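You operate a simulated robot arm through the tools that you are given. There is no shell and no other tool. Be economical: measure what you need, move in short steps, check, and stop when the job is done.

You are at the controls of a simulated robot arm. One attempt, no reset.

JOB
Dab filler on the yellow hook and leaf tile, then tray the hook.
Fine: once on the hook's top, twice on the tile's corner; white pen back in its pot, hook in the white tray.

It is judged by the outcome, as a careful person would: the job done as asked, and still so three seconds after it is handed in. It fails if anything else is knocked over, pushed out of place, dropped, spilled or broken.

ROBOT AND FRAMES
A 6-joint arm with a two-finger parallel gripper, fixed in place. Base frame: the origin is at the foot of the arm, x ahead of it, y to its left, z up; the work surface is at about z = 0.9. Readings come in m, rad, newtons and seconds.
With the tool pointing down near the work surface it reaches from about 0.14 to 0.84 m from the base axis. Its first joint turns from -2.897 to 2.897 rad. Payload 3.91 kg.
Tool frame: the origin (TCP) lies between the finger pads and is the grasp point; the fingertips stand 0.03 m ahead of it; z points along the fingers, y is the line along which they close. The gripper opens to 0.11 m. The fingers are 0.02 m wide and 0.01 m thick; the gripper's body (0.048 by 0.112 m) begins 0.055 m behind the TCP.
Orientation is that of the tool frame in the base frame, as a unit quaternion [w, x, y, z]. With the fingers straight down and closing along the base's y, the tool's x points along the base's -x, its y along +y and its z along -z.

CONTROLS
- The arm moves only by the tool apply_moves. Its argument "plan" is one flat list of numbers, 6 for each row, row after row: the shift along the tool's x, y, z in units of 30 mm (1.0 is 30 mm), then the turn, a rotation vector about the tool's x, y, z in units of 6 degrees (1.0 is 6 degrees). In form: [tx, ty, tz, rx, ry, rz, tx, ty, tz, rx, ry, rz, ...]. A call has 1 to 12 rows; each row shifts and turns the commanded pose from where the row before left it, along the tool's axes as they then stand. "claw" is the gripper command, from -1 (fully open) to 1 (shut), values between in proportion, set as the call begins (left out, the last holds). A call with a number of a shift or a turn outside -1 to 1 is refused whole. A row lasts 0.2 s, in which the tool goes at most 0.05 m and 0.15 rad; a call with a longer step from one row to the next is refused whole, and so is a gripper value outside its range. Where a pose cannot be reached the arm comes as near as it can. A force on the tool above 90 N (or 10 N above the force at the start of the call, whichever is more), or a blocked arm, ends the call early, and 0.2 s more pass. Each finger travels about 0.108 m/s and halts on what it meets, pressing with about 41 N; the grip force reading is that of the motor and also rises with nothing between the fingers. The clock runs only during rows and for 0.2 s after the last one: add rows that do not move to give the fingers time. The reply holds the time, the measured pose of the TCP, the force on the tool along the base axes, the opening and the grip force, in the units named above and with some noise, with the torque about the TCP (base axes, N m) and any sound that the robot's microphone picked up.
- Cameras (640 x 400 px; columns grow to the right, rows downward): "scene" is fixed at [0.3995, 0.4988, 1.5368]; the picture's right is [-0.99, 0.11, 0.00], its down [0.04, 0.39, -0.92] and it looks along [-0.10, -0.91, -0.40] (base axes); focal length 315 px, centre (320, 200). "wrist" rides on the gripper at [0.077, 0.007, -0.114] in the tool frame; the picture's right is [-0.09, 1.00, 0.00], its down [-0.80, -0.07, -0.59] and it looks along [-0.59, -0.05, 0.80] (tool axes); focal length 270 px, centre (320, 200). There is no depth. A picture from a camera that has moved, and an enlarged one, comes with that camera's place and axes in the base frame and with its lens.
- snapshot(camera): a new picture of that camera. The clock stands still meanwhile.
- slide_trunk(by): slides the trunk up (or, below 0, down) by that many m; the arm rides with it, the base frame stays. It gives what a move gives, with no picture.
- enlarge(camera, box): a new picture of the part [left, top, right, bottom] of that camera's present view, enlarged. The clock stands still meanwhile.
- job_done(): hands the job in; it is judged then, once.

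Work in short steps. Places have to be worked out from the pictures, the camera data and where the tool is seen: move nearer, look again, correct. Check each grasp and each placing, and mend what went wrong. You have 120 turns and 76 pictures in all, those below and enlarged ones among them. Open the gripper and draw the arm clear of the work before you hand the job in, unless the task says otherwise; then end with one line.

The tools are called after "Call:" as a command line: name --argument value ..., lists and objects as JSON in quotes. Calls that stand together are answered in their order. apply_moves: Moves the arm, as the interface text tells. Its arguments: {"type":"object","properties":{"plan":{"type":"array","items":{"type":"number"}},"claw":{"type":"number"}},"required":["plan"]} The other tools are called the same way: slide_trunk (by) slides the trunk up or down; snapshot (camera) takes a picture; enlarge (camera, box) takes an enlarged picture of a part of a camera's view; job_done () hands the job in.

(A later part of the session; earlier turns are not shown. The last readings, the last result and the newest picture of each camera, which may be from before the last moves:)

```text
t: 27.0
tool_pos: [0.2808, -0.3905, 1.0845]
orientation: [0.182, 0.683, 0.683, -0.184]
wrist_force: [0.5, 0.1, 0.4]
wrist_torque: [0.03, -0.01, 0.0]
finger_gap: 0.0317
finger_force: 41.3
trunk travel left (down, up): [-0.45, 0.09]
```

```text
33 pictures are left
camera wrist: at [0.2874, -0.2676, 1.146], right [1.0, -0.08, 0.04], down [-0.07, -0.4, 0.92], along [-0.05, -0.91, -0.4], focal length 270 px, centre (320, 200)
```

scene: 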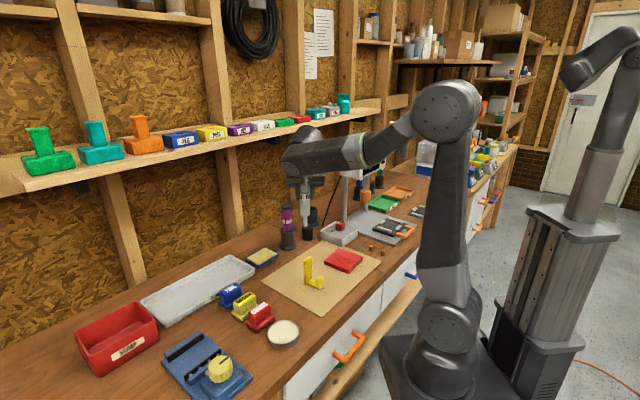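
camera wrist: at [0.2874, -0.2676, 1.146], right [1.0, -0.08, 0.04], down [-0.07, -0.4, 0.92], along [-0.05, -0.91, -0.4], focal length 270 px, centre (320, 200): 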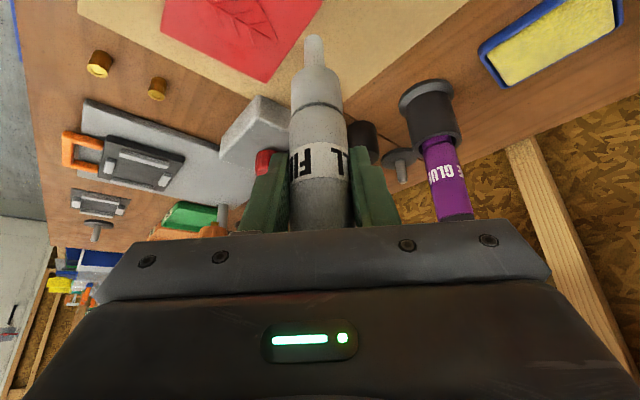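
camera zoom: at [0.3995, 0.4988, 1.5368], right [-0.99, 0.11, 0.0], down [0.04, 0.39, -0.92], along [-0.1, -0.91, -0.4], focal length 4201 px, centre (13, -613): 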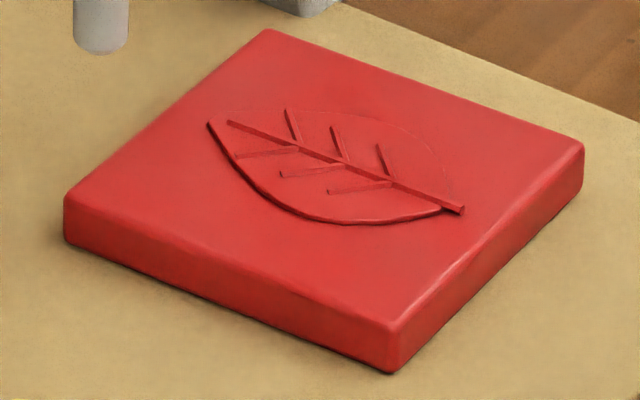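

All corners look alike. I'll try the front corner next, nearest the robot, hovering about 15 mm above it first.

Call:
apply_moves --plan '[0.505, -0.737, -0.292, 0, 0, 0, 0.505, -0.737, -0.292, 0, 0, 0, 0.505, -0.737, -0.292, 0, 0, 0, 0.25, 0, 0.433, 0, 0, 0, 0.25, 0, 0.433, 0, 0, 0, 0, 0, 0, 0, 0, 0]'

Call:
enlarge --camera "wrist" --box '[240, 0, 400, 100]'

Call:
enlarge --camera "scene" --box '[310, 235, 370, 285]'

```text
t: 28.4
tool_pos: [0.2136, -0.3361, 1.0532]
orientation: [0.183, 0.683, 0.683, -0.183]
wrist_force: [-0.2, -0.3, -0.2]
wrist_torque: [0.0, -0.03, -0.03]
finger_gap: 0.0315
finger_force: 41.0
trunk travel left (down, up): [-0.45, 0.09]
```

```text
4.00 times, centred on (320, 50) of wrist
camera zoom: at [0.2205, -0.2131, 1.1139], right [1.0, -0.08, 0.04], down [-0.07, -0.4, 0.92], along [-0.05, -0.91, -0.4], focal length 1081 px, centre (320, 800)
```

zoom: 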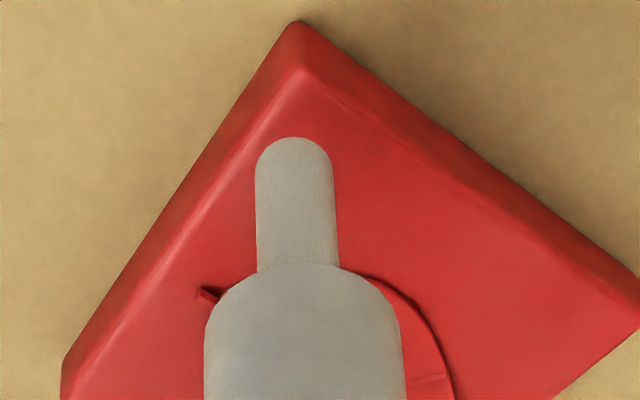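

```text
8.00 times, centred on (340, 260) of scene
camera zoom: at [0.3995, 0.4988, 1.5368], right [-0.99, 0.11, 0.0], down [0.04, 0.39, -0.92], along [-0.1, -0.91, -0.4], focal length 2521 px, centre (160, -280)
```

zoom: 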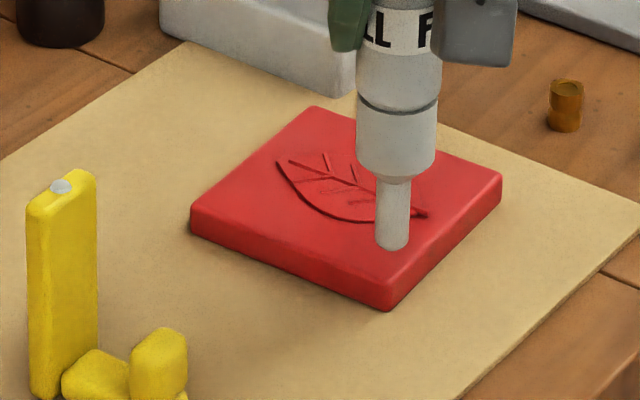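

Well placed on the front corner. I'll nudge 4 mm closer to the corner and press down.

Call:
apply_moves --plan '[0.115, 0, -0.067, 0, 0, 0, 0.129, 0, 0.224, 0, 0, 0, 0.129, 0, 0.224, 0, 0, 0, 0, 0, 0, 0, 0, 0]'

Call:
enlarge --camera "wrist" --box '[240, 0, 400, 100]'

```text
t: 29.4
tool_pos: [0.2142, -0.3313, 1.0399]
orientation: [0.186, 0.683, 0.682, -0.183]
wrist_force: [-0.6, -1.8, 28.8]
wrist_torque: [-0.41, 0.1, -0.02]
finger_gap: 0.0315
finger_force: 40.9
trunk travel left (down, up): [-0.45, 0.09]
```

```text
4.00 times, centred on (320, 50) of wrist
camera zoom: at [0.2202, -0.209, 1.1008], right [1.0, -0.07, 0.05], down [-0.07, -0.39, 0.92], along [-0.05, -0.92, -0.4], focal length 1081 px, centre (320, 800)
```

zoom: 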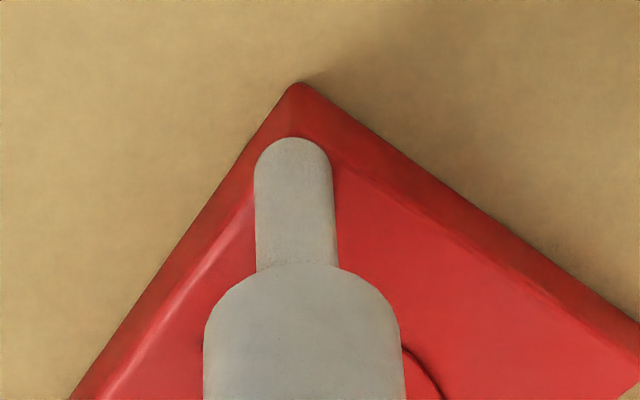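

28.8 N is more than I intended. Lifting and checking.

Call:
apply_moves --plan '[-0.25, 0, -0.433, 0, 0, 0, -0.25, 0, -0.433, 0, 0, 0, -0.25, 0, -0.433, 0, 0, 0, 0, 0, 0, 0, 0, 0]'

Call:
enlarge --camera "scene" --box '[300, 225, 370, 285]'

```text
t: 30.4
tool_pos: [0.2139, -0.3331, 1.084]
orientation: [0.182, 0.683, 0.683, -0.183]
wrist_force: [-0.4, 0.3, -0.6]
wrist_torque: [-0.04, -0.02, -0.03]
finger_gap: 0.0313
finger_force: 40.9
trunk travel left (down, up): [-0.45, 0.09]
```

```text
6.67 times, centred on (335, 255) of scene
camera zoom: at [0.3995, 0.4988, 1.5368], right [-0.99, 0.11, 0.0], down [0.04, 0.39, -0.92], along [-0.1, -0.91, -0.4], focal length 2100 px, centre (220, -167)
```

zoom: 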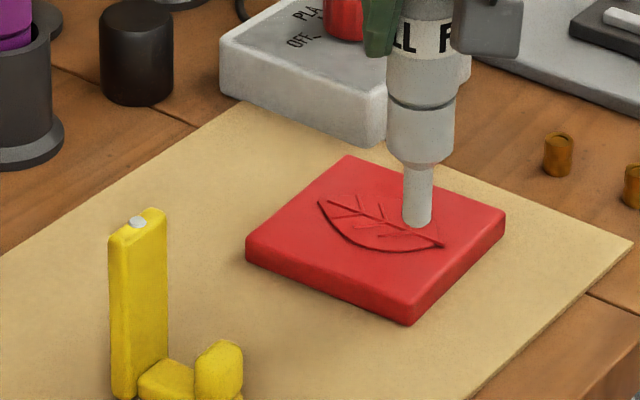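

Not this corner either. Moving to the right corner and hovering above it.

Call:
apply_moves --plan '[-0.654, -0.6, 0.378, 0, 0, 0, -0.654, -0.6, 0.378, 0, 0, 0, -0.654, -0.6, 0.378, 0, 0, 0, 0.25, 0, 0.433, 0, 0, 0, 0.25, 0, 0.433, 0, 0, 0, 0, 0, 0, 0, 0, 0]'

Call:
enlarge --camera "wrist" --box '[240, 0, 400, 100]'

```text
t: 31.8
tool_pos: [0.161, -0.401, 1.0541]
orientation: [0.183, 0.683, 0.683, -0.183]
wrist_force: [-0.2, -0.3, 0.1]
wrist_torque: [0.02, -0.01, -0.01]
finger_gap: 0.0315
finger_force: 41.3
trunk travel left (down, up): [-0.45, 0.09]
```

```text
4.00 times, centred on (320, 50) of wrist
camera zoom: at [0.1674, -0.2773, 1.1143], right [1.0, -0.08, 0.04], down [-0.07, -0.4, 0.92], along [-0.05, -0.91, -0.4], focal length 1081 px, centre (320, 800)
```

zoom: 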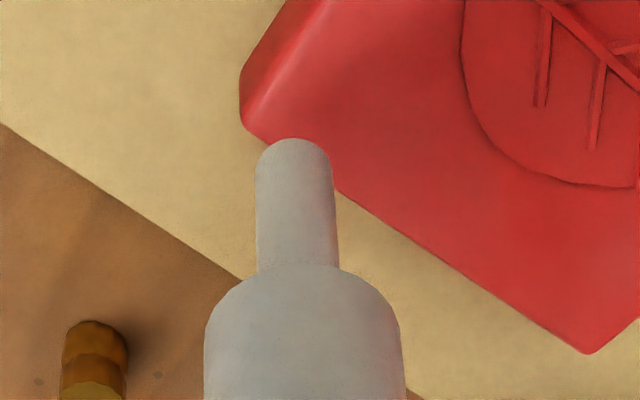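

Good placement at the right corner. Pressing gently.

Call:
apply_moves --plan '[0.164, 0, 0.184, 0, 0, 0, 0.125, 0, 0.215, 0, 0, 0, 0, 0, 0, 0, 0, 0]'

Call:
enlarge --camera "wrist" --box '[240, 0, 400, 100]'

```text
t: 32.6
tool_pos: [0.1597, -0.3991, 1.0409]
orientation: [0.185, 0.682, 0.683, -0.184]
wrist_force: [-0.5, 0.3, 14.3]
wrist_torque: [-0.15, 0.07, -0.02]
finger_gap: 0.0317
finger_force: 41.0
trunk travel left (down, up): [-0.45, 0.09]
```

```text
4.00 times, centred on (320, 50) of wrist
camera zoom: at [0.1665, -0.2755, 1.1012], right [1.0, -0.08, 0.05], down [-0.07, -0.39, 0.92], along [-0.05, -0.92, -0.4], focal length 1081 px, centre (320, 800)
```

zoom: 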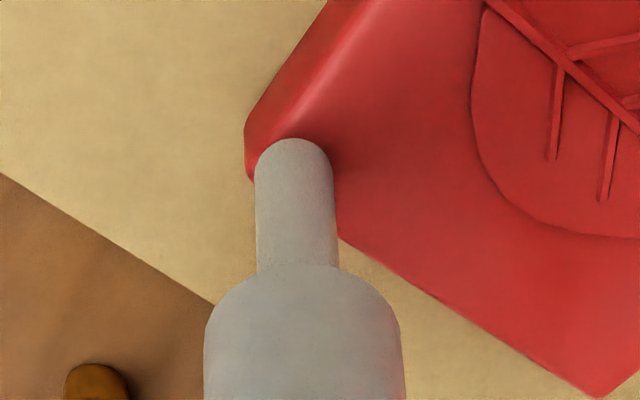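

Lifting, then going over to hover at the back corner. The scene picture will show whether the right corner got a mark.

Call:
apply_moves --plan '[-0.25, 0, -0.433, 0, 0, 0, -0.25, 0, -0.433, 0, 0, 0, -0.25, 0, -0.433, 0, 0, 0, -0.53, 0.707, 0.306, 0, 0, 0, -0.53, 0.707, 0.306, 0, 0, 0, -0.53, 0.707, 0.306, 0, 0, 0, 0, 0, 0, 0, 0, 0]'

Call:
enlarge --camera "scene" --box '[300, 225, 370, 285]'

```text
t: 34.2
tool_pos: [0.2213, -0.4568, 1.0841]
orientation: [0.183, 0.683, 0.683, -0.183]
wrist_force: [0.6, -0.1, -1.5]
wrist_torque: [0.01, -0.04, 0.0]
finger_gap: 0.0315
finger_force: 40.9
trunk travel left (down, up): [-0.45, 0.09]
```

```text
6.67 times, centred on (335, 255) of scene
camera zoom: at [0.3995, 0.4988, 1.5368], right [-0.99, 0.11, 0.0], down [0.04, 0.39, -0.92], along [-0.1, -0.91, -0.4], focal length 2100 px, centre (220, -167)
```

zoom: 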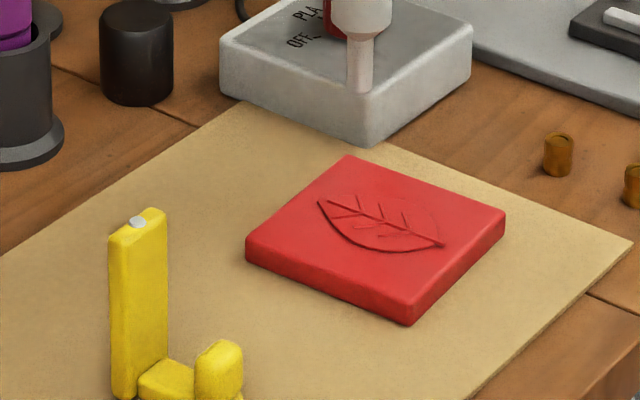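

No mark at the right corner. Lowering over the back corner, 3 mm further inside to stay clear of the dial box.

Call:
apply_moves --plan '[0.337, 0, 0.383, 0, 0, 0, 0.25, 0, 0.433, 0, 0, 0, 0, 0, 0, 0, 0, 0]'

Call:
enlarge --camera "wrist" --box '[240, 0, 400, 100]'

```text
t: 35.0
tool_pos: [0.222, -0.4506, 1.0523]
orientation: [0.183, 0.683, 0.683, -0.183]
wrist_force: [0.3, 0.8, -1.2]
wrist_torque: [0.01, 0.0, 0.0]
finger_gap: 0.0315
finger_force: 41.5
trunk travel left (down, up): [-0.45, 0.09]
```

```text
4.00 times, centred on (320, 50) of wrist
camera zoom: at [0.2286, -0.3285, 1.114], right [1.0, -0.08, 0.04], down [-0.07, -0.4, 0.92], along [-0.05, -0.91, -0.4], focal length 1081 px, centre (320, 800)
```

zoom: 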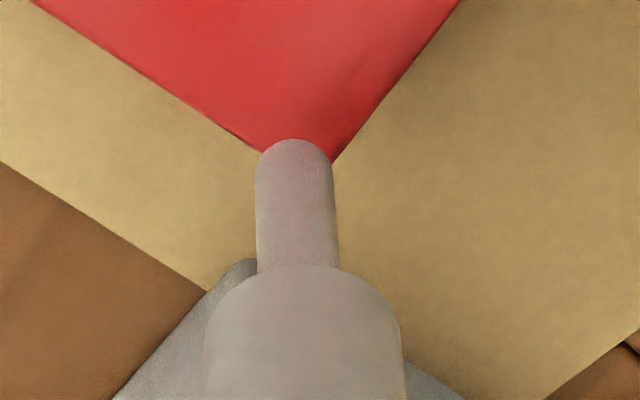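

The tip is about 12 mm inside the back corner with clearance from the box. Pressing.

Call:
apply_moves --plan '[0.11, 0, 0.19, 0, 0, 0, 0.11, 0, 0.19, 0, 0, 0, 0, 0, 0, 0, 0, 0]'

Call:
enlarge --camera "wrist" --box '[240, 0, 400, 100]'

```text
t: 35.8
tool_pos: [0.2232, -0.452, 1.0402]
orientation: [0.184, 0.683, 0.683, -0.183]
wrist_force: [1.0, 0.3, 1.3]
wrist_torque: [0.02, 0.0, 0.01]
finger_gap: 0.0315
finger_force: 41.2
trunk travel left (down, up): [-0.45, 0.09]
```

```text
4.00 times, centred on (320, 50) of wrist
camera zoom: at [0.2294, -0.3288, 1.1018], right [1.0, -0.08, 0.04], down [-0.07, -0.4, 0.92], along [-0.05, -0.91, -0.4], focal length 1081 px, centre (320, 800)
```

zoom: 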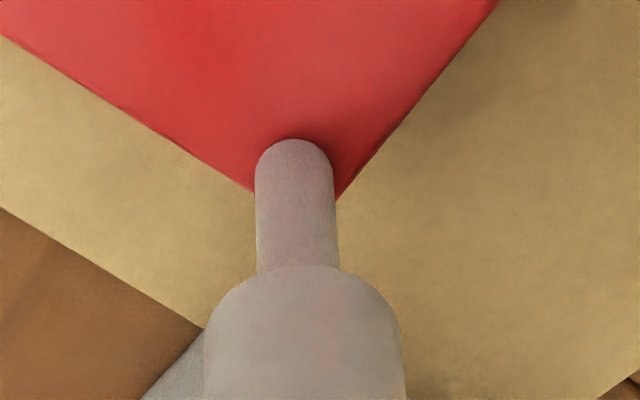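

Barely touching. Pressing 2 mm more in the same touch.

Call:
apply_moves --plan '[0.033, 0, 0.058, 0, 0, 0, 0, 0, 0, 0, 0, 0]'

Call:
enlarge --camera "wrist" --box '[240, 0, 400, 100]'

```text
t: 36.4
tool_pos: [0.224, -0.4523, 1.0408]
orientation: [0.185, 0.682, 0.683, -0.184]
wrist_force: [-2.4, -1.9, 15.7]
wrist_torque: [-0.32, 0.26, -0.02]
finger_gap: 0.0314
finger_force: 41.0
trunk travel left (down, up): [-0.45, 0.09]
```

```text
4.00 times, centred on (320, 50) of wrist
camera zoom: at [0.2294, -0.3282, 1.1011], right [1.0, -0.08, 0.05], down [-0.07, -0.39, 0.92], along [-0.05, -0.92, -0.4], focal length 1081 px, centre (320, 800)
```

zoom: 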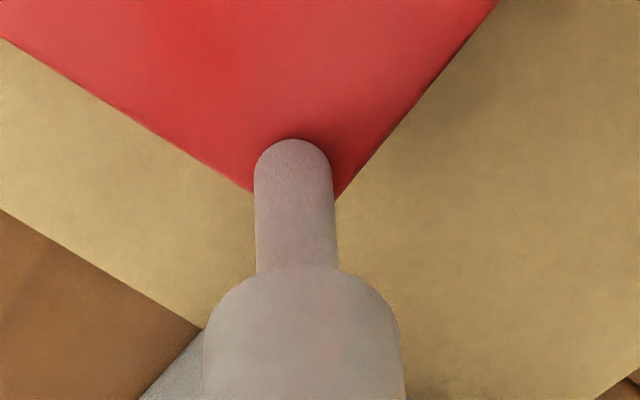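

Lifting and checking the back corner.

Call:
apply_moves --plan '[-0.25, 0, -0.433, 0, 0, 0, -0.25, 0, -0.433, 0, 0, 0, -0.25, 0, -0.433, 0, 0, 0, 0, 0, 0, 0, 0, 0]'

Call:
enlarge --camera "scene" --box '[285, 225, 365, 285]'

```text
t: 37.4
tool_pos: [0.225, -0.4528, 1.086]
orientation: [0.183, 0.683, 0.684, -0.182]
wrist_force: [0.0, 0.6, -1.0]
wrist_torque: [0.05, 0.01, 0.0]
finger_gap: 0.0317
finger_force: 41.0
trunk travel left (down, up): [-0.45, 0.09]
```

```text
6.67 times, centred on (325, 255) of scene
camera zoom: at [0.3995, 0.4988, 1.5368], right [-0.99, 0.11, 0.0], down [0.04, 0.39, -0.92], along [-0.1, -0.91, -0.4], focal length 2100 px, centre (287, -167)
```

zoom: 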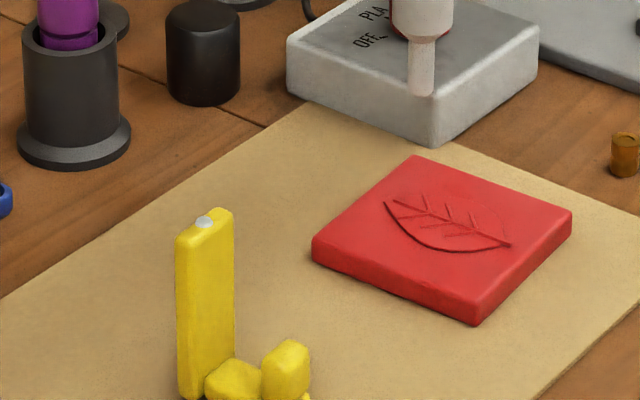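

Nothing at any corner, so this is about the press and not the place. My tile presses held at 4, 9, 16, 8, 29, 14 and 16 N, while the hook dab held at about 10 N. I'll go back to the left corner, aim for a steady 10–12 N and hold it.

Call:
apply_moves --plan '[0.597, 0.6, -0.344, 0, 0, 0, 0.597, 0.6, -0.344, 0, 0, 0, 0.597, 0.6, -0.344, 0, 0, 0, 0.367, 0, 0.635, 0, 0, 0, 0.367, 0, 0.635, 0, 0, 0, 0, 0, 0, 0, 0, 0]'

Call:
apply_moves --plan '[0.0417, 0, 0.0722, 0, 0, 0, 0, 0, 0, 0, 0, 0]'

```text
t: 38.8
tool_pos: [0.277, -0.388, 1.04]
orientation: [0.186, 0.682, 0.684, -0.182]
wrist_force: [0.9, -0.8, 16.8]
wrist_torque: [-0.25, -0.05, 0.0]
finger_gap: 0.0316
finger_force: 41.2
trunk travel left (down, up): [-0.45, 0.09]
```

```text
t: 39.4
tool_pos: [0.2785, -0.3881, 1.0372]
orientation: [0.184, 0.683, 0.683, -0.183]
wrist_force: [2.0, -1.5, 30.0]
wrist_torque: [-0.39, -0.21, 0.04]
finger_gap: 0.0319
finger_force: 40.7
trunk travel left (down, up): [-0.45, 0.09]
```

I overshot to 30 N by sending two steps at once. Easing back up 3 mm to sit near 10 N.

Call:
apply_moves --plan '[-0.05, 0, -0.087, 0, 0, 0, 0, 0, 0, 0, 0, 0]'

```text
t: 40.0
tool_pos: [0.2779, -0.3871, 1.0382]
orientation: [0.181, 0.684, 0.683, -0.183]
wrist_force: [1.9, -1.6, 7.3]
wrist_torque: [-0.29, -0.18, 0.03]
finger_gap: 0.0314
finger_force: 40.7
trunk travel left (down, up): [-0.45, 0.09]
```

At 7 N. Adding 0.6 mm and holding for a second.

Call:
apply_moves --plan '[0.01, 0, 0.0175, 0, 0, 0, 0, 0, 0, 0, 0, 0, 0, 0, 0, 0, 0, 0, 0, 0, 0, 0, 0, 0, 0, 0, 0, 0, 0, 0]'

Call:
enlarge --camera "wrist" --box '[240, 0, 400, 100]'

```text
t: 41.2
tool_pos: [0.2774, -0.3887, 1.0392]
orientation: [0.183, 0.682, 0.684, -0.182]
wrist_force: [0.4, 0.9, -0.3]
wrist_torque: [0.03, -0.01, 0.05]
finger_gap: 0.0312
finger_force: 41.4
trunk travel left (down, up): [-0.45, 0.09]
```

```text
4.00 times, centred on (320, 50) of wrist
camera zoom: at [0.2849, -0.266, 1.0998], right [1.0, -0.08, 0.04], down [-0.07, -0.4, 0.92], along [-0.05, -0.91, -0.4], focal length 1081 px, centre (320, 800)
```

zoom: 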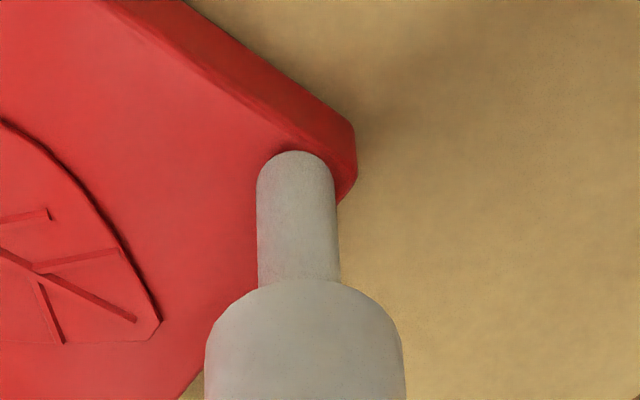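

Force is zero because the pen slid up about 2 mm in the grip. Pressing lightly again in small increments, reading each one.

Call:
apply_moves --plan '[0.025, 0, 0.0433, 0, 0, 0, 0, 0, 0, 0, 0, 0]'

```text
t: 41.8
tool_pos: [0.2795, -0.3898, 1.0386]
orientation: [0.183, 0.683, 0.683, -0.183]
wrist_force: [0.2, 0.2, 4.6]
wrist_torque: [0.01, -0.01, -0.02]
finger_gap: 0.0315
finger_force: 40.9
trunk travel left (down, up): [-0.45, 0.09]
```

Call:
apply_moves --plan '[0.0133, 0, 0.0231, 0, 0, 0, 0, 0, 0, 0, 0, 0]'

```text
t: 42.4
tool_pos: [0.2779, -0.3897, 1.0381]
orientation: [0.184, 0.682, 0.683, -0.183]
wrist_force: [-1.7, -0.9, 12.9]
wrist_torque: [-0.14, 0.21, -0.03]
finger_gap: 0.0315
finger_force: 40.8
trunk travel left (down, up): [-0.45, 0.09]
```

12.9 N, held. Dwelling 1 s, then lifting to look.

Call:
apply_moves --plan '[0, 0, 0, 0, 0, 0, 0, 0, 0, 0, 0, 0, 0, 0, 0, 0, 0, 0, 0, 0, 0, 0, 0, 0]'

Call:
apply_moves --plan '[-0.25, 0, -0.433, 0, 0, 0, -0.25, 0, -0.433, 0, 0, 0, -0.25, 0, -0.433, 0, 0, 0, 0, 0, 0, 0, 0, 0]'

Call:
enlarge --camera "scene" --box '[285, 225, 365, 285]'

```text
t: 43.4
tool_pos: [0.2783, -0.3888, 1.0371]
orientation: [0.184, 0.683, 0.683, -0.183]
wrist_force: [-0.5, -1.9, 17.4]
wrist_torque: [-0.35, 0.03, -0.02]
finger_gap: 0.0317
finger_force: 41.0
trunk travel left (down, up): [-0.45, 0.09]
```

```text
t: 44.4
tool_pos: [0.2776, -0.3873, 1.083]
orientation: [0.182, 0.683, 0.683, -0.183]
wrist_force: [0.4, 0.9, -0.8]
wrist_torque: [-0.04, -0.02, -0.01]
finger_gap: 0.0312
finger_force: 41.0
trunk travel left (down, up): [-0.45, 0.09]
```

```text
6.67 times, centred on (325, 255) of scene
camera zoom: at [0.3995, 0.4988, 1.5368], right [-0.99, 0.11, 0.0], down [0.04, 0.39, -0.92], along [-0.1, -0.91, -0.4], focal length 2100 px, centre (287, -167)
```

zoom: 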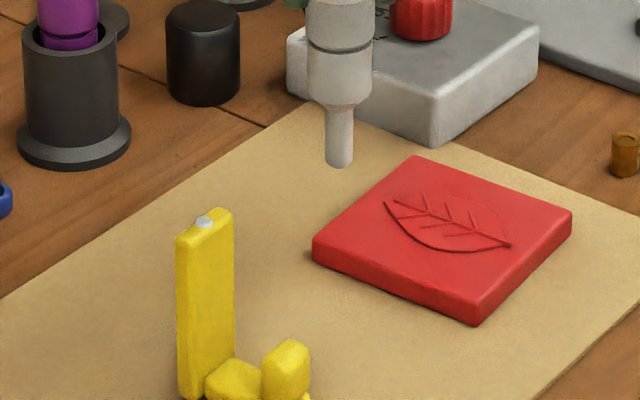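

Still nothing, so the sensitive spot may be tight and further in or nearer an edge. I'll tap the left corner about 20 mm in, then the front corner about 6 mm in, and look once.

Call:
apply_moves --plan '[0, -0.333, 0, 0, 0, 0, 0.246, 0, 0.426, 0, 0, 0, 0.246, 0, 0.426, 0, 0, 0, 0.246, 0, 0.426, 0, 0, 0, 0, 0, 0, 0, 0, 0]'

```text
t: 45.6
tool_pos: [0.2659, -0.3904, 1.0378]
orientation: [0.184, 0.683, 0.683, -0.183]
wrist_force: [0.6, 0.6, -1.0]
wrist_torque: [0.03, -0.03, 0.01]
finger_gap: 0.0315
finger_force: 40.5
trunk travel left (down, up): [-0.45, 0.09]
```

Call:
apply_moves --plan '[0.025, 0, 0.0433, 0, 0, 0, 0, 0, 0, 0, 0, 0]'

```text
t: 46.2
tool_pos: [0.2677, -0.3906, 1.0386]
orientation: [0.184, 0.683, 0.683, -0.184]
wrist_force: [-2.8, -0.8, 11.0]
wrist_torque: [-0.21, 0.25, -0.01]
finger_gap: 0.0314
finger_force: 41.0
trunk travel left (down, up): [-0.45, 0.09]
```

11 N at the inner point. Lifting and moving over the front corner, with one scene picture on the way.

Call:
apply_moves --plan '[-0.25, 0, -0.433, 0, 0, 0, -0.25, 0, -0.433, 0, 0, 0, -0.25, 0, -0.433, 0, 0, 0, 0.599, -0.598, -0.346, 0, 0, 0, 0.599, -0.598, -0.346, 0, 0, 0, 0.599, -0.598, -0.346, 0, 0, 0, 0, 0, 0, 0, 0, 0]'

Call:
enlarge --camera "scene" --box '[310, 225, 375, 285]'

```text
t: 47.8
tool_pos: [0.2153, -0.3274, 1.0834]
orientation: [0.183, 0.683, 0.683, -0.183]
wrist_force: [-0.4, 0.3, -0.3]
wrist_torque: [-0.02, -0.02, 0.01]
finger_gap: 0.0317
finger_force: 40.8
trunk travel left (down, up): [-0.45, 0.09]
```

```text
6.67 times, centred on (342, 255) of scene
camera zoom: at [0.3995, 0.4988, 1.5368], right [-0.99, 0.11, 0.0], down [0.04, 0.39, -0.92], along [-0.1, -0.91, -0.4], focal length 2100 px, centre (170, -167)
```

zoom: 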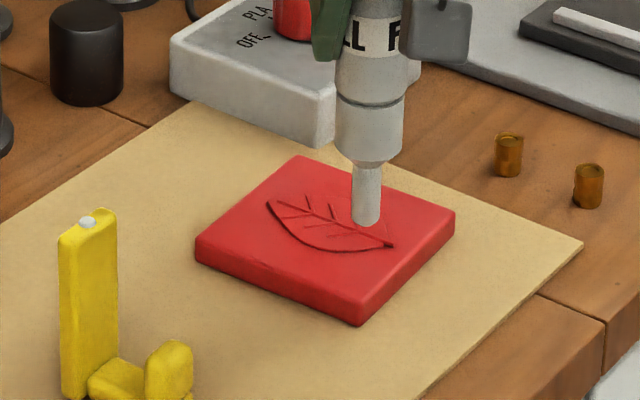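

None at the left. Tapping the front corner near its edge.

Call:
apply_moves --plan '[0.246, 0, 0.426, 0, 0, 0, 0.246, 0, 0.426, 0, 0, 0, 0.246, 0, 0.426, 0, 0, 0, 0.017, 0, 0.03, 0, 0, 0, 0, 0, 0, 0, 0, 0]'

```text
t: 49.0
tool_pos: [0.2141, -0.3263, 1.0389]
orientation: [0.183, 0.683, 0.684, -0.183]
wrist_force: [0.2, 1.1, 0.4]
wrist_torque: [0.03, 0.06, 0.03]
finger_gap: 0.0312
finger_force: 40.3
trunk travel left (down, up): [-0.45, 0.09]
```

Call:
apply_moves --plan '[0.025, 0, 0.0433, 0, 0, 0, 0, 0, 0, 0, 0, 0]'

Call:
enlarge --camera "wrist" --box '[240, 0, 400, 100]'

```text
t: 49.6
tool_pos: [0.2146, -0.3262, 1.0367]
orientation: [0.185, 0.682, 0.683, -0.183]
wrist_force: [-0.2, 2.3, 19.7]
wrist_torque: [0.05, -0.05, 0.02]
finger_gap: 0.0316
finger_force: 41.3
trunk travel left (down, up): [-0.45, 0.09]
```

```text
4.00 times, centred on (320, 50) of wrist
camera zoom: at [0.221, -0.2038, 1.0982], right [1.0, -0.08, 0.05], down [-0.07, -0.39, 0.92], along [-0.05, -0.92, -0.4], focal length 1081 px, centre (320, 800)
```

zoom: 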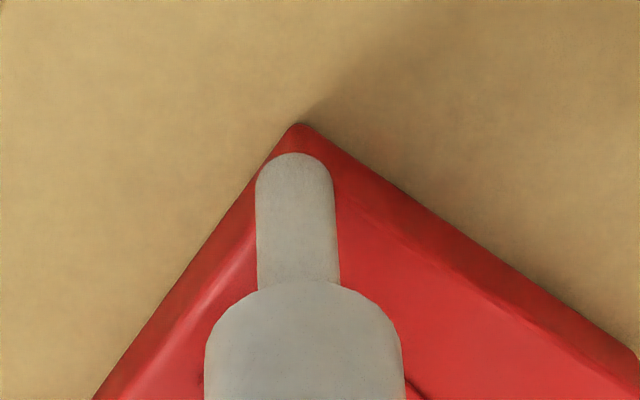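

No sign there either. Perhaps the pen needs to go back to its pot, or be re-squeezed, to recharge between dabs. I'll return it, regrip and try again. Lifting high first, shifting in x, then heading toward the pot.

Call:
apply_moves --plan '[-0.554, 0, -0.96, 0, 0, 0, -0.554, 0, -0.96, 0, 0, 0, -0.554, 0, -0.96, 0, 0, 0, -0.554, 0, -0.96, 0, 0, 0, 0, 0.758, 0, 0, 0, 0, 0, 0.758, 0, 0, 0, 0, 0, 0.758, 0, 0, 0, 0, 0, 0.758, 0, 0, 0, 0, 0, 0, 0, 0, 0, 0]'

Call:
enlarge --camera "scene" --box '[285, 225, 375, 285]'

```text
t: 51.6
tool_pos: [0.3078, -0.3274, 1.1685]
orientation: [0.183, 0.683, 0.683, -0.182]
wrist_force: [-0.3, -0.1, -0.9]
wrist_torque: [0.01, -0.04, -0.01]
finger_gap: 0.0317
finger_force: 41.0
trunk travel left (down, up): [-0.45, 0.09]
```

```text
6.67 times, centred on (330, 255) of scene
camera zoom: at [0.3995, 0.4988, 1.5368], right [-0.99, 0.11, 0.0], down [0.04, 0.39, -0.92], along [-0.1, -0.91, -0.4], focal length 2100 px, centre (253, -167)
```

zoom: 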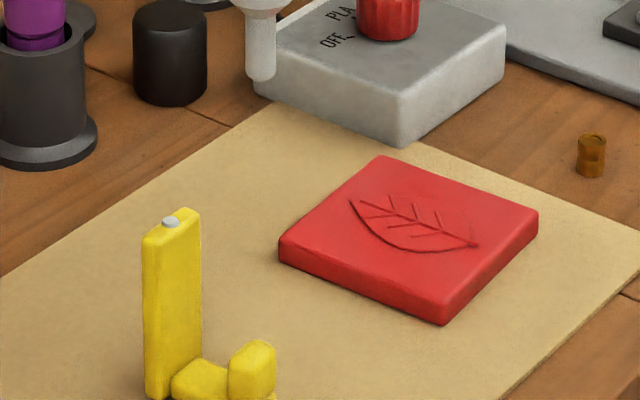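

Tile is unmarked and undisturbed. Moving in -y toward the pot at the same height.

Call:
apply_moves --plan '[-0.9, 0, 0.52, 0, 0, 0, -0.9, 0, 0.52, 0, 0, 0, -0.9, 0, 0.52, 0, 0, 0, -0.9, 0, 0.52, 0, 0, 0, -0.9, 0, 0.52, 0, 0, 0, -0.9, 0, 0.52, 0, 0, 0, -0.9, 0, 0.52, 0, 0, 0, -0.9, 0, 0.52, 0, 0, 0, -0.9, 0, 0.52, 0, 0, 0, -0.9, 0, 0.52, 0, 0, 0, 0, 0, 0, 0, 0, 0]'

```text
t: 54.0
tool_pos: [0.3052, -0.6383, 1.1703]
orientation: [0.183, 0.683, 0.683, -0.183]
wrist_force: [-0.5, 0.0, -0.8]
wrist_torque: [0.02, -0.02, -0.01]
finger_gap: 0.0313
finger_force: 40.9
trunk travel left (down, up): [-0.45, 0.09]
```

Over to the pot axis, then down until the tip is just above the rim.

Call:
apply_moves --plan '[-0.664, 0, 0.383, 0, 0, 0, -0.664, 0, 0.383, 0, 0, 0, -0.664, 0, 0.383, 0, 0, 0, 0.5, 0, 0.866, 0, 0, 0, 0.45, 0, 0.78, 0, 0, 0, 0, 0, 0, 0, 0, 0]'

Call:
enlarge --camera "wrist" --box '[220, 0, 420, 125]'

```text
t: 55.4
tool_pos: [0.306, -0.7059, 1.1089]
orientation: [0.183, 0.683, 0.683, -0.184]
wrist_force: [-0.3, 0.2, -1.0]
wrist_torque: [0.03, 0.02, 0.02]
finger_gap: 0.0314
finger_force: 41.2
trunk travel left (down, up): [-0.45, 0.09]
```

```text
3.20 times, centred on (320, 62) of wrist
camera zoom: at [0.3123, -0.5835, 1.1709], right [1.0, -0.08, 0.04], down [-0.07, -0.4, 0.92], along [-0.05, -0.91, -0.4], focal length 865 px, centre (320, 640)
```

zoom: 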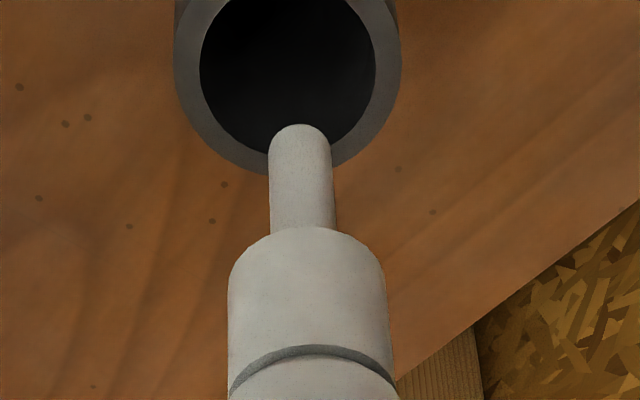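

The tip is within about 4 mm of the bore centre and clearance is ample. Nudging and lowering into the pot.

Call:
apply_moves --plan '[0.087, -0.033, -0.05, 0, 0, 0, 0.35, 0, 0.606, 0, 0, 0, 0.35, 0, 0.606, 0, 0, 0, 0.35, 0, 0.606, 0, 0, 0, 0.35, 0, 0.606, 0, 0, 0, 0, 0, 0, 0, 0, 0]'

```text
t: 56.8
tool_pos: [0.3029, -0.707, 1.0271]
orientation: [0.183, 0.683, 0.683, -0.183]
wrist_force: [-0.7, -0.2, -0.6]
wrist_torque: [0.0, 0.02, 0.02]
finger_gap: 0.0315
finger_force: 41.1
trunk travel left (down, up): [-0.45, 0.09]
```

Nearly bottomed. Lowering 4 mm more, reading force.

Call:
apply_moves --plan '[0.067, 0, 0.115, 0, 0, 0, 0, 0, 0, 0, 0, 0]'

```text
t: 57.4
tool_pos: [0.3043, -0.7057, 1.022]
orientation: [0.183, 0.683, 0.683, -0.183]
wrist_force: [-0.6, 0.2, -1.2]
wrist_torque: [0.02, -0.03, 0.02]
finger_gap: 0.0314
finger_force: 41.3
trunk travel left (down, up): [-0.45, 0.09]
```

Call:
apply_moves --plan '[0.033, 0, 0.058, 0, 0, 0, 0, 0, 0, 0, 0, 0]'

```text
t: 58.0
tool_pos: [0.3034, -0.7067, 1.0212]
orientation: [0.184, 0.682, 0.683, -0.184]
wrist_force: [0.4, 0.5, -0.1]
wrist_torque: [0.01, -0.01, 0.03]
finger_gap: 0.0312
finger_force: 41.6
trunk travel left (down, up): [-0.45, 0.09]
```

Seated within a millimetre or two. Opening to let it settle.

Call:
apply_moves --plan '[0, 0, 0, 0, 0, 0, 0, 0, 0, 0, 0, 0, 0, 0, 0, 0, 0, 0, 0, 0, 0, 0, 0, 0]' --claw -0.27

Call:
enlarge --camera "wrist" --box '[200, 0, 440, 230]'

```text
t: 59.0
tool_pos: [0.3035, -0.7061, 1.0205]
orientation: [0.183, 0.683, 0.683, -0.183]
wrist_force: [-0.1, 0.2, 0.3]
wrist_torque: [0.0, -0.02, 0.02]
finger_gap: 0.0698
finger_force: 0.0
trunk travel left (down, up): [-0.45, 0.09]
```

```text
1.74 times, centred on (320, 115) of wrist
camera zoom: at [0.31, -0.5829, 1.0814], right [1.0, -0.08, 0.04], down [-0.07, -0.4, 0.92], along [-0.05, -0.91, -0.4], focal length 470 px, centre (320, 348)
```

zoom: 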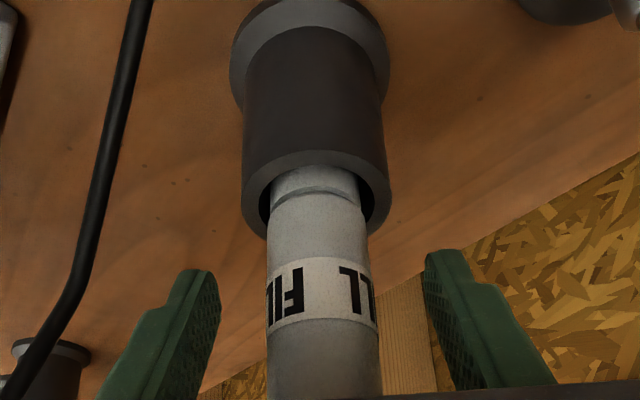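

The pen sits well in its pot. Regripping (2 mm higher) and lifting out.

Call:
apply_moves --plan '[-0.033, 0, -0.058, 0, 0, 0, 0, 0, 0, 0, 0, 0, 0, 0, 0, 0, 0, 0, 0, 0, 0, 0, 0, 0]' --claw 1

Call:
apply_moves --plan '[-0.49, 0, -0.85, 0, 0, 0, -0.49, 0, -0.85, 0, 0, 0, -0.49, 0, -0.85, 0, 0, 0, -0.49, 0, -0.85, 0, 0, 0, -0.49, 0, -0.85, 0, 0, 0, 0, 0, 0, 0, 0, 0]'

```text
t: 60.0
tool_pos: [0.3038, -0.7062, 1.0212]
orientation: [0.183, 0.684, 0.683, -0.183]
wrist_force: [0.1, -0.1, 0.7]
wrist_torque: [0.0, 0.01, -0.05]
finger_gap: 0.0314
finger_force: 40.8
trunk travel left (down, up): [-0.45, 0.09]
```

```text
t: 61.4
tool_pos: [0.3048, -0.7056, 1.17]
orientation: [0.183, 0.683, 0.683, -0.183]
wrist_force: [0.2, 0.1, -0.3]
wrist_torque: [0.04, 0.01, -0.02]
finger_gap: 0.0316
finger_force: 41.1
trunk travel left (down, up): [-0.45, 0.09]
```

Moving back over the tile's left corner, then down to just above it.

Call:
apply_moves --plan '[0.914, -0.0893, -0.528, 0, 0, 0, 0.914, -0.0893, -0.528, 0, 0, 0, 0.914, -0.0893, -0.528, 0, 0, 0, 0.914, -0.0893, -0.528, 0, 0, 0, 0.914, -0.0893, -0.528, 0, 0, 0, 0.914, -0.0893, -0.528, 0, 0, 0, 0.914, -0.0893, -0.528, 0, 0, 0, 0.914, -0.0893, -0.528, 0, 0, 0, 0.914, -0.0893, -0.528, 0, 0, 0, 0.914, -0.0893, -0.528, 0, 0, 0, 0, 0, 0, 0, 0, 0]'

Call:
apply_moves --plan '[0.5, 0, 0.866, 0, 0, 0, 0.5, 0, 0.866, 0, 0, 0, 0.5, 0, 0.866, 0, 0, 0, 0.42, 0, 0.727, 0, 0, 0, 0, 0, 0, 0, 0, 0]'

```text
t: 63.8
tool_pos: [0.2781, -0.389, 1.1702]
orientation: [0.183, 0.683, 0.683, -0.183]
wrist_force: [1.0, 1.2, -1.1]
wrist_torque: [0.0, 0.0, -0.01]
finger_gap: 0.0314
finger_force: 41.2
trunk travel left (down, up): [-0.45, 0.09]
```

```text
t: 65.0
tool_pos: [0.2745, -0.3874, 1.0561]
orientation: [0.183, 0.683, 0.683, -0.183]
wrist_force: [-0.7, 0.2, -0.2]
wrist_torque: [-0.01, -0.03, 0.0]
finger_gap: 0.0316
finger_force: 41.2
trunk travel left (down, up): [-0.45, 0.09]
```

Call:
apply_moves --plan '[0.2, 0, 0.346, 0, 0, 0, 0, 0, 0, 0, 0, 0]'

```text
t: 65.6
tool_pos: [0.2752, -0.3875, 1.0433]
orientation: [0.183, 0.683, 0.683, -0.183]
wrist_force: [0.9, -0.6, -0.5]
wrist_torque: [0.0, -0.01, -0.01]
finger_gap: 0.0313
finger_force: 41.5
trunk travel left (down, up): [-0.45, 0.09]
```

Just above the tile. Pressing 4.5 mm, expecting contact at about 10 N.

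Call:
apply_moves --plan '[0.075, 0, 0.13, 0, 0, 0, 0, 0, 0, 0, 0, 0]'

```text
t: 66.2
tool_pos: [0.2755, -0.3882, 1.0383]
orientation: [0.183, 0.683, 0.684, -0.183]
wrist_force: [0.6, -0.6, 1.5]
wrist_torque: [-0.02, 0.03, 0.04]
finger_gap: 0.0316
finger_force: 41.5
trunk travel left (down, up): [-0.45, 0.09]
```

Call:
apply_moves --plan '[0.025, 0, 0.0433, 0, 0, 0, 0, 0, 0, 0, 0, 0]'

Call:
enlarge --camera "wrist" --box '[260, 0, 380, 75]'

```text
t: 66.8
tool_pos: [0.2765, -0.3879, 1.0382]
orientation: [0.184, 0.683, 0.683, -0.183]
wrist_force: [-2.5, -1.3, 16.5]
wrist_torque: [-0.22, 0.22, 0.01]
finger_gap: 0.0313
finger_force: 40.9
trunk travel left (down, up): [-0.45, 0.09]
```

```text
5.33 times, centred on (320, 38) of wrist
camera zoom: at [0.2822, -0.2638, 1.0996], right [1.0, -0.08, 0.05], down [-0.07, -0.39, 0.92], along [-0.05, -0.92, -0.4], focal length 1442 px, centre (320, 1067)
```

zoom: 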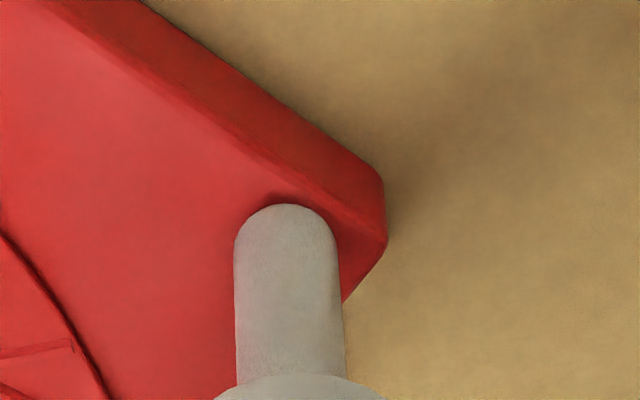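

Lifting and checking.

Call:
apply_moves --plan '[-0.25, 0, -0.433, 0, 0, 0, -0.25, 0, -0.433, 0, 0, 0, -0.25, 0, -0.433, 0, 0, 0, 0, 0, 0, 0, 0, 0]'

Call:
enlarge --camera "scene" --box '[295, 230, 365, 280]'

```text
t: 67.8
tool_pos: [0.2765, -0.3886, 1.0817]
orientation: [0.183, 0.683, 0.683, -0.183]
wrist_force: [0.1, 0.4, -0.2]
wrist_torque: [0.02, -0.02, -0.02]
finger_gap: 0.0316
finger_force: 41.3
trunk travel left (down, up): [-0.45, 0.09]
```

```text
8.00 times, centred on (330, 255) of scene
camera zoom: at [0.3995, 0.4988, 1.5368], right [-0.99, 0.11, 0.0], down [0.04, 0.39, -0.92], along [-0.1, -0.91, -0.4], focal length 2521 px, centre (240, -240)
```

zoom: 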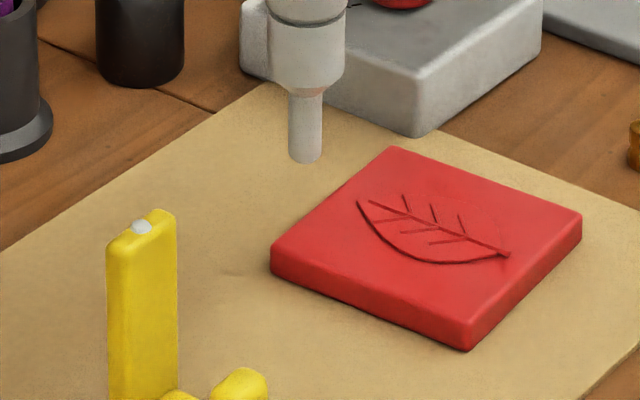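

Still nothing at the left corner. Only one corner may be sensitive, around 20 mm in. I'll tap back, right and front at that depth, then look once. Back first.

Call:
apply_moves --plan '[-0.728, -0.908, 0.42, 0, 0, 0, -0.728, -0.908, 0.42, 0, 0, 0, 0.246, 0, 0.426, 0, 0, 0, 0.246, 0, 0.426, 0, 0, 0, 0.246, 0, 0.426, 0, 0, 0, 0, 0, 0, 0, 0, 0]'

```text
t: 69.2
tool_pos: [0.223, -0.4393, 1.039]
orientation: [0.185, 0.682, 0.684, -0.183]
wrist_force: [-0.9, -0.7, 14.6]
wrist_torque: [-0.25, 0.12, -0.03]
finger_gap: 0.0315
finger_force: 40.8
trunk travel left (down, up): [-0.45, 0.09]
```

14.6 N at the back. Moving on to the right corner.

Call:
apply_moves --plan '[-0.246, 0, -0.426, 0, 0, 0, -0.246, 0, -0.426, 0, 0, 0, -0.246, 0, -0.426, 0, 0, 0, 0.585, -0.825, -0.338, 0, 0, 0, 0.585, -0.825, -0.338, 0, 0, 0, 0.246, 0, 0.426, 0, 0, 0, 0.246, 0, 0.426, 0, 0, 0, 0.246, 0, 0.426, 0, 0, 0, 0, 0, 0, 0, 0, 0]'

Call:
enlarge --camera "scene" --box '[295, 215, 375, 280]'

```text
t: 71.2
tool_pos: [0.1714, -0.3999, 1.0371]
orientation: [0.187, 0.681, 0.684, -0.184]
wrist_force: [-1.4, -1.9, 29.1]
wrist_torque: [-0.5, 0.15, -0.02]
finger_gap: 0.032
finger_force: 40.9
trunk travel left (down, up): [-0.45, 0.09]
```

```text
6.15 times, centred on (335, 248) of scene
camera zoom: at [0.3995, 0.4988, 1.5368], right [-0.99, 0.11, 0.0], down [0.04, 0.39, -0.92], along [-0.1, -0.91, -0.4], focal length 1939 px, centre (228, -92)
```

zoom: 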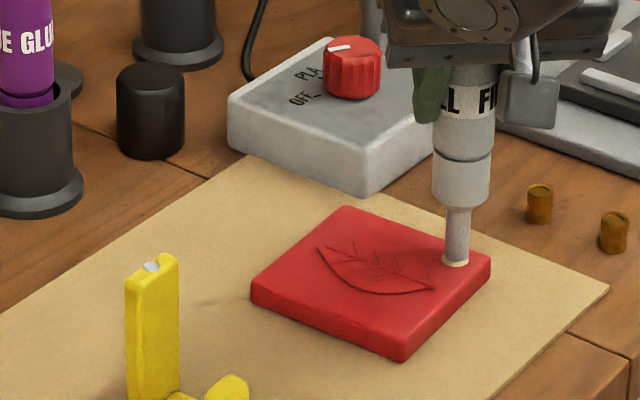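

A cream blob has appeared at the nozzle on the right corner, so this is the spot. Lifting off 30 mm to confirm.

Call:
apply_moves --plan '[-0.246, 0, -0.426, 0, 0, 0, -0.246, 0, -0.426, 0, 0, 0, -0.246, 0, -0.426, 0, 0, 0, 0, 0, 0, 0, 0, 0]'

Call:
enlarge --camera "scene" --box '[325, 235, 375, 275]'

```text
t: 72.2
tool_pos: [0.1717, -0.3991, 1.0804]
orientation: [0.183, 0.683, 0.683, -0.184]
wrist_force: [-0.6, 0.0, -0.2]
wrist_torque: [0.0, 0.03, 0.0]
finger_gap: 0.0312
finger_force: 41.3
trunk travel left (down, up): [-0.45, 0.09]
```

```text
10.00 times, centred on (350, 255) of scene
camera zoom: at [0.3995, 0.4988, 1.5368], right [-0.99, 0.11, 0.0], down [0.04, 0.39, -0.92], along [-0.1, -0.91, -0.4], focal length 3151 px, centre (20, -350)
```

zoom: 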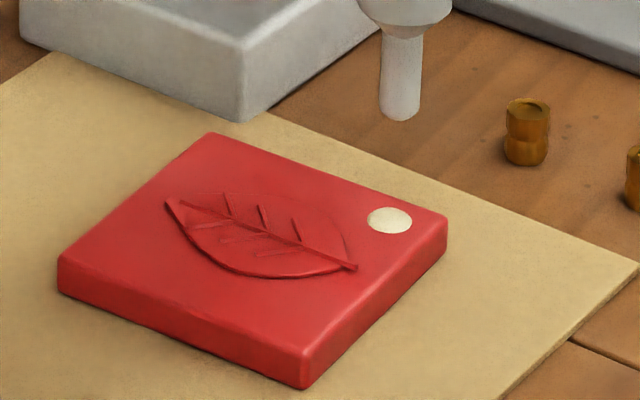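

A clear filler disc is on the tile's corner. Second dab at the same spot with the same stroke.

Call:
apply_moves --plan '[0.246, 0, 0.426, 0, 0, 0, 0.246, 0, 0.426, 0, 0, 0, 0.246, 0, 0.426, 0, 0, 0, 0, 0, 0, 0, 0, 0]'

```text
t: 73.2
tool_pos: [0.1733, -0.4003, 1.0375]
orientation: [0.186, 0.682, 0.683, -0.184]
wrist_force: [-1.1, -1.5, 16.8]
wrist_torque: [-0.27, 0.07, -0.01]
finger_gap: 0.0316
finger_force: 41.0
trunk travel left (down, up): [-0.45, 0.09]
```

16.8 N. I'll press 0.8 mm more within the same touch, then lift and look.

Call:
apply_moves --plan '[0.0133, 0, 0.0231, 0, 0, 0, 0, 0, 0, 0, 0, 0]'

Call:
apply_moves --plan '[-0.246, 0, -0.426, 0, 0, 0, -0.246, 0, -0.426, 0, 0, 0, -0.246, 0, -0.426, 0, 0, 0, -0.5, 0, -0.866, 0, 0, 0, -0.5, 0, -0.866, 0, 0, 0, 0, 0, 0, 0, 0, 0]'

Call:
enlarge --camera "scene" --box '[295, 235, 375, 285]'

```text
t: 73.8
tool_pos: [0.1724, -0.3985, 1.0374]
orientation: [0.185, 0.683, 0.683, -0.183]
wrist_force: [1.0, -5.7, 25.9]
wrist_torque: [-0.79, -0.08, 0.0]
finger_gap: 0.0313
finger_force: 41.1
trunk travel left (down, up): [-0.45, 0.09]
```

```text
t: 75.2
tool_pos: [0.1729, -0.3996, 1.1402]
orientation: [0.183, 0.683, 0.683, -0.182]
wrist_force: [0.3, 0.4, -0.8]
wrist_torque: [0.03, 0.0, 0.01]
finger_gap: 0.0315
finger_force: 41.1
trunk travel left (down, up): [-0.45, 0.09]
```

```text
8.00 times, centred on (335, 260) of scene
camera zoom: at [0.3995, 0.4988, 1.5368], right [-0.99, 0.11, 0.0], down [0.04, 0.39, -0.92], along [-0.1, -0.91, -0.4], focal length 2521 px, centre (200, -280)
```

zoom: 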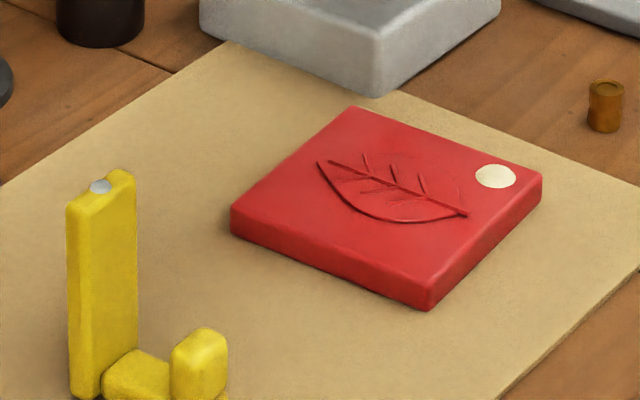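

The disc is visibly larger than after the first dab, so the second one registered. The hook's single dab is intact. Next I'll return the pen: up, across in x, then toward the pot.

Call:
apply_moves --plan '[-0.5, 0, -0.866, 0, 0, 0, 0, 0.876, 0, 0, 0, 0, 0, 0.876, 0, 0, 0, 0, 0, 0.876, 0, 0, 0, 0, 0, 0.876, 0, 0, 0, 0, 0, 0.876, 0, 0, 0, 0, 0, 0, 0, 0, 0, 0]'

Call:
apply_moves --plan '[-0.882, 0, 0.509, 0, 0, 0, -0.882, 0, 0.509, 0, 0, 0, -0.882, 0, 0.509, 0, 0, 0, -0.882, 0, 0.509, 0, 0, 0, -0.882, 0, 0.509, 0, 0, 0, -0.882, 0, 0.509, 0, 0, 0, -0.882, 0, 0.509, 0, 0, 0, -0.882, 0, 0.509, 0, 0, 0, -0.882, 0, 0.509, 0, 0, 0, -0.882, 0, 0.509, 0, 0, 0, 0, 0, 0, 0, 0, 0]'

```text
t: 76.8
tool_pos: [0.3044, -0.3985, 1.1724]
orientation: [0.183, 0.683, 0.683, -0.182]
wrist_force: [-0.3, -0.1, -0.1]
wrist_torque: [0.02, 0.03, -0.01]
finger_gap: 0.0318
finger_force: 40.9
trunk travel left (down, up): [-0.45, 0.09]
```

```text
t: 79.2
tool_pos: [0.3033, -0.7041, 1.1727]
orientation: [0.183, 0.683, 0.683, -0.183]
wrist_force: [-0.4, -1.3, -0.5]
wrist_torque: [0.01, 0.01, -0.03]
finger_gap: 0.0315
finger_force: 40.8
trunk travel left (down, up): [-0.45, 0.09]
```

Lowering to just above the rim, with a check.

Call:
apply_moves --plan '[0.5, 0, 0.866, 0, 0, 0, 0.5, 0, 0.866, 0, 0, 0, 0, 0, 0, 0, 0, 0]'

Call:
enlarge --camera "wrist" --box '[220, 0, 420, 125]'

```text
t: 80.0
tool_pos: [0.3045, -0.7062, 1.112]
orientation: [0.184, 0.682, 0.683, -0.182]
wrist_force: [0.5, 0.1, -0.9]
wrist_torque: [0.0, 0.03, -0.03]
finger_gap: 0.0315
finger_force: 41.1
trunk travel left (down, up): [-0.45, 0.09]
```

```text
3.20 times, centred on (320, 62) of wrist
camera zoom: at [0.3102, -0.5823, 1.1728], right [1.0, -0.08, 0.04], down [-0.07, -0.4, 0.92], along [-0.05, -0.91, -0.4], focal length 865 px, centre (320, 640)
```

zoom: 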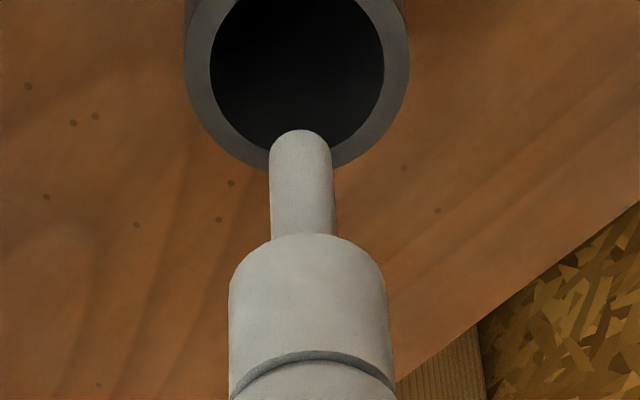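

Aligned. Lowering 88 mm into the pot.

Call:
apply_moves --plan '[0.367, 0, 0.635, 0, 0, 0, 0.367, 0, 0.635, 0, 0, 0, 0.367, 0, 0.635, 0, 0, 0, 0.367, 0, 0.635, 0, 0, 0, 0, 0, 0, 0, 0, 0]'

Call:
apply_moves --plan '[0.033, 0, 0.058, 0, 0, 0, 0, 0, 0, 0, 0, 0]'

```text
t: 81.2
tool_pos: [0.3054, -0.7053, 1.0239]
orientation: [0.183, 0.683, 0.683, -0.184]
wrist_force: [0.2, -0.3, -1.9]
wrist_torque: [0.02, 0.01, 0.0]
finger_gap: 0.0317
finger_force: 41.2
trunk travel left (down, up): [-0.45, 0.09]
```

```text
t: 81.8
tool_pos: [0.3059, -0.7044, 1.0227]
orientation: [0.182, 0.683, 0.683, -0.184]
wrist_force: [0.5, 0.0, -0.5]
wrist_torque: [0.0, -0.01, 0.01]
finger_gap: 0.0314
finger_force: 41.5
trunk travel left (down, up): [-0.45, 0.09]
```

Call:
apply_moves --plan '[0.033, 0, 0.058, 0, 0, 0, 0, 0, 0, 0, 0, 0]'

Call:
apply_moves --plan '[0, 0, 0, 0, 0, 0, 0, 0, 0, 0, 0, 0, 0, 0, 0, 0, 0, 0, 0, 0, 0, 0, 0, 0]' --claw -0.27

```text
t: 82.4
tool_pos: [0.3058, -0.7045, 1.0195]
orientation: [0.183, 0.683, 0.682, -0.184]
wrist_force: [0.0, -0.7, 1.9]
wrist_torque: [-0.04, -0.03, 0.01]
finger_gap: 0.0317
finger_force: 40.6
trunk travel left (down, up): [-0.45, 0.09]
```

```text
t: 83.4
tool_pos: [0.3048, -0.7053, 1.0175]
orientation: [0.183, 0.683, 0.684, -0.183]
wrist_force: [-0.5, 0.5, 0.2]
wrist_torque: [0.03, 0.01, 0.03]
finger_gap: 0.07
finger_force: 0.0
trunk travel left (down, up): [-0.45, 0.09]
```

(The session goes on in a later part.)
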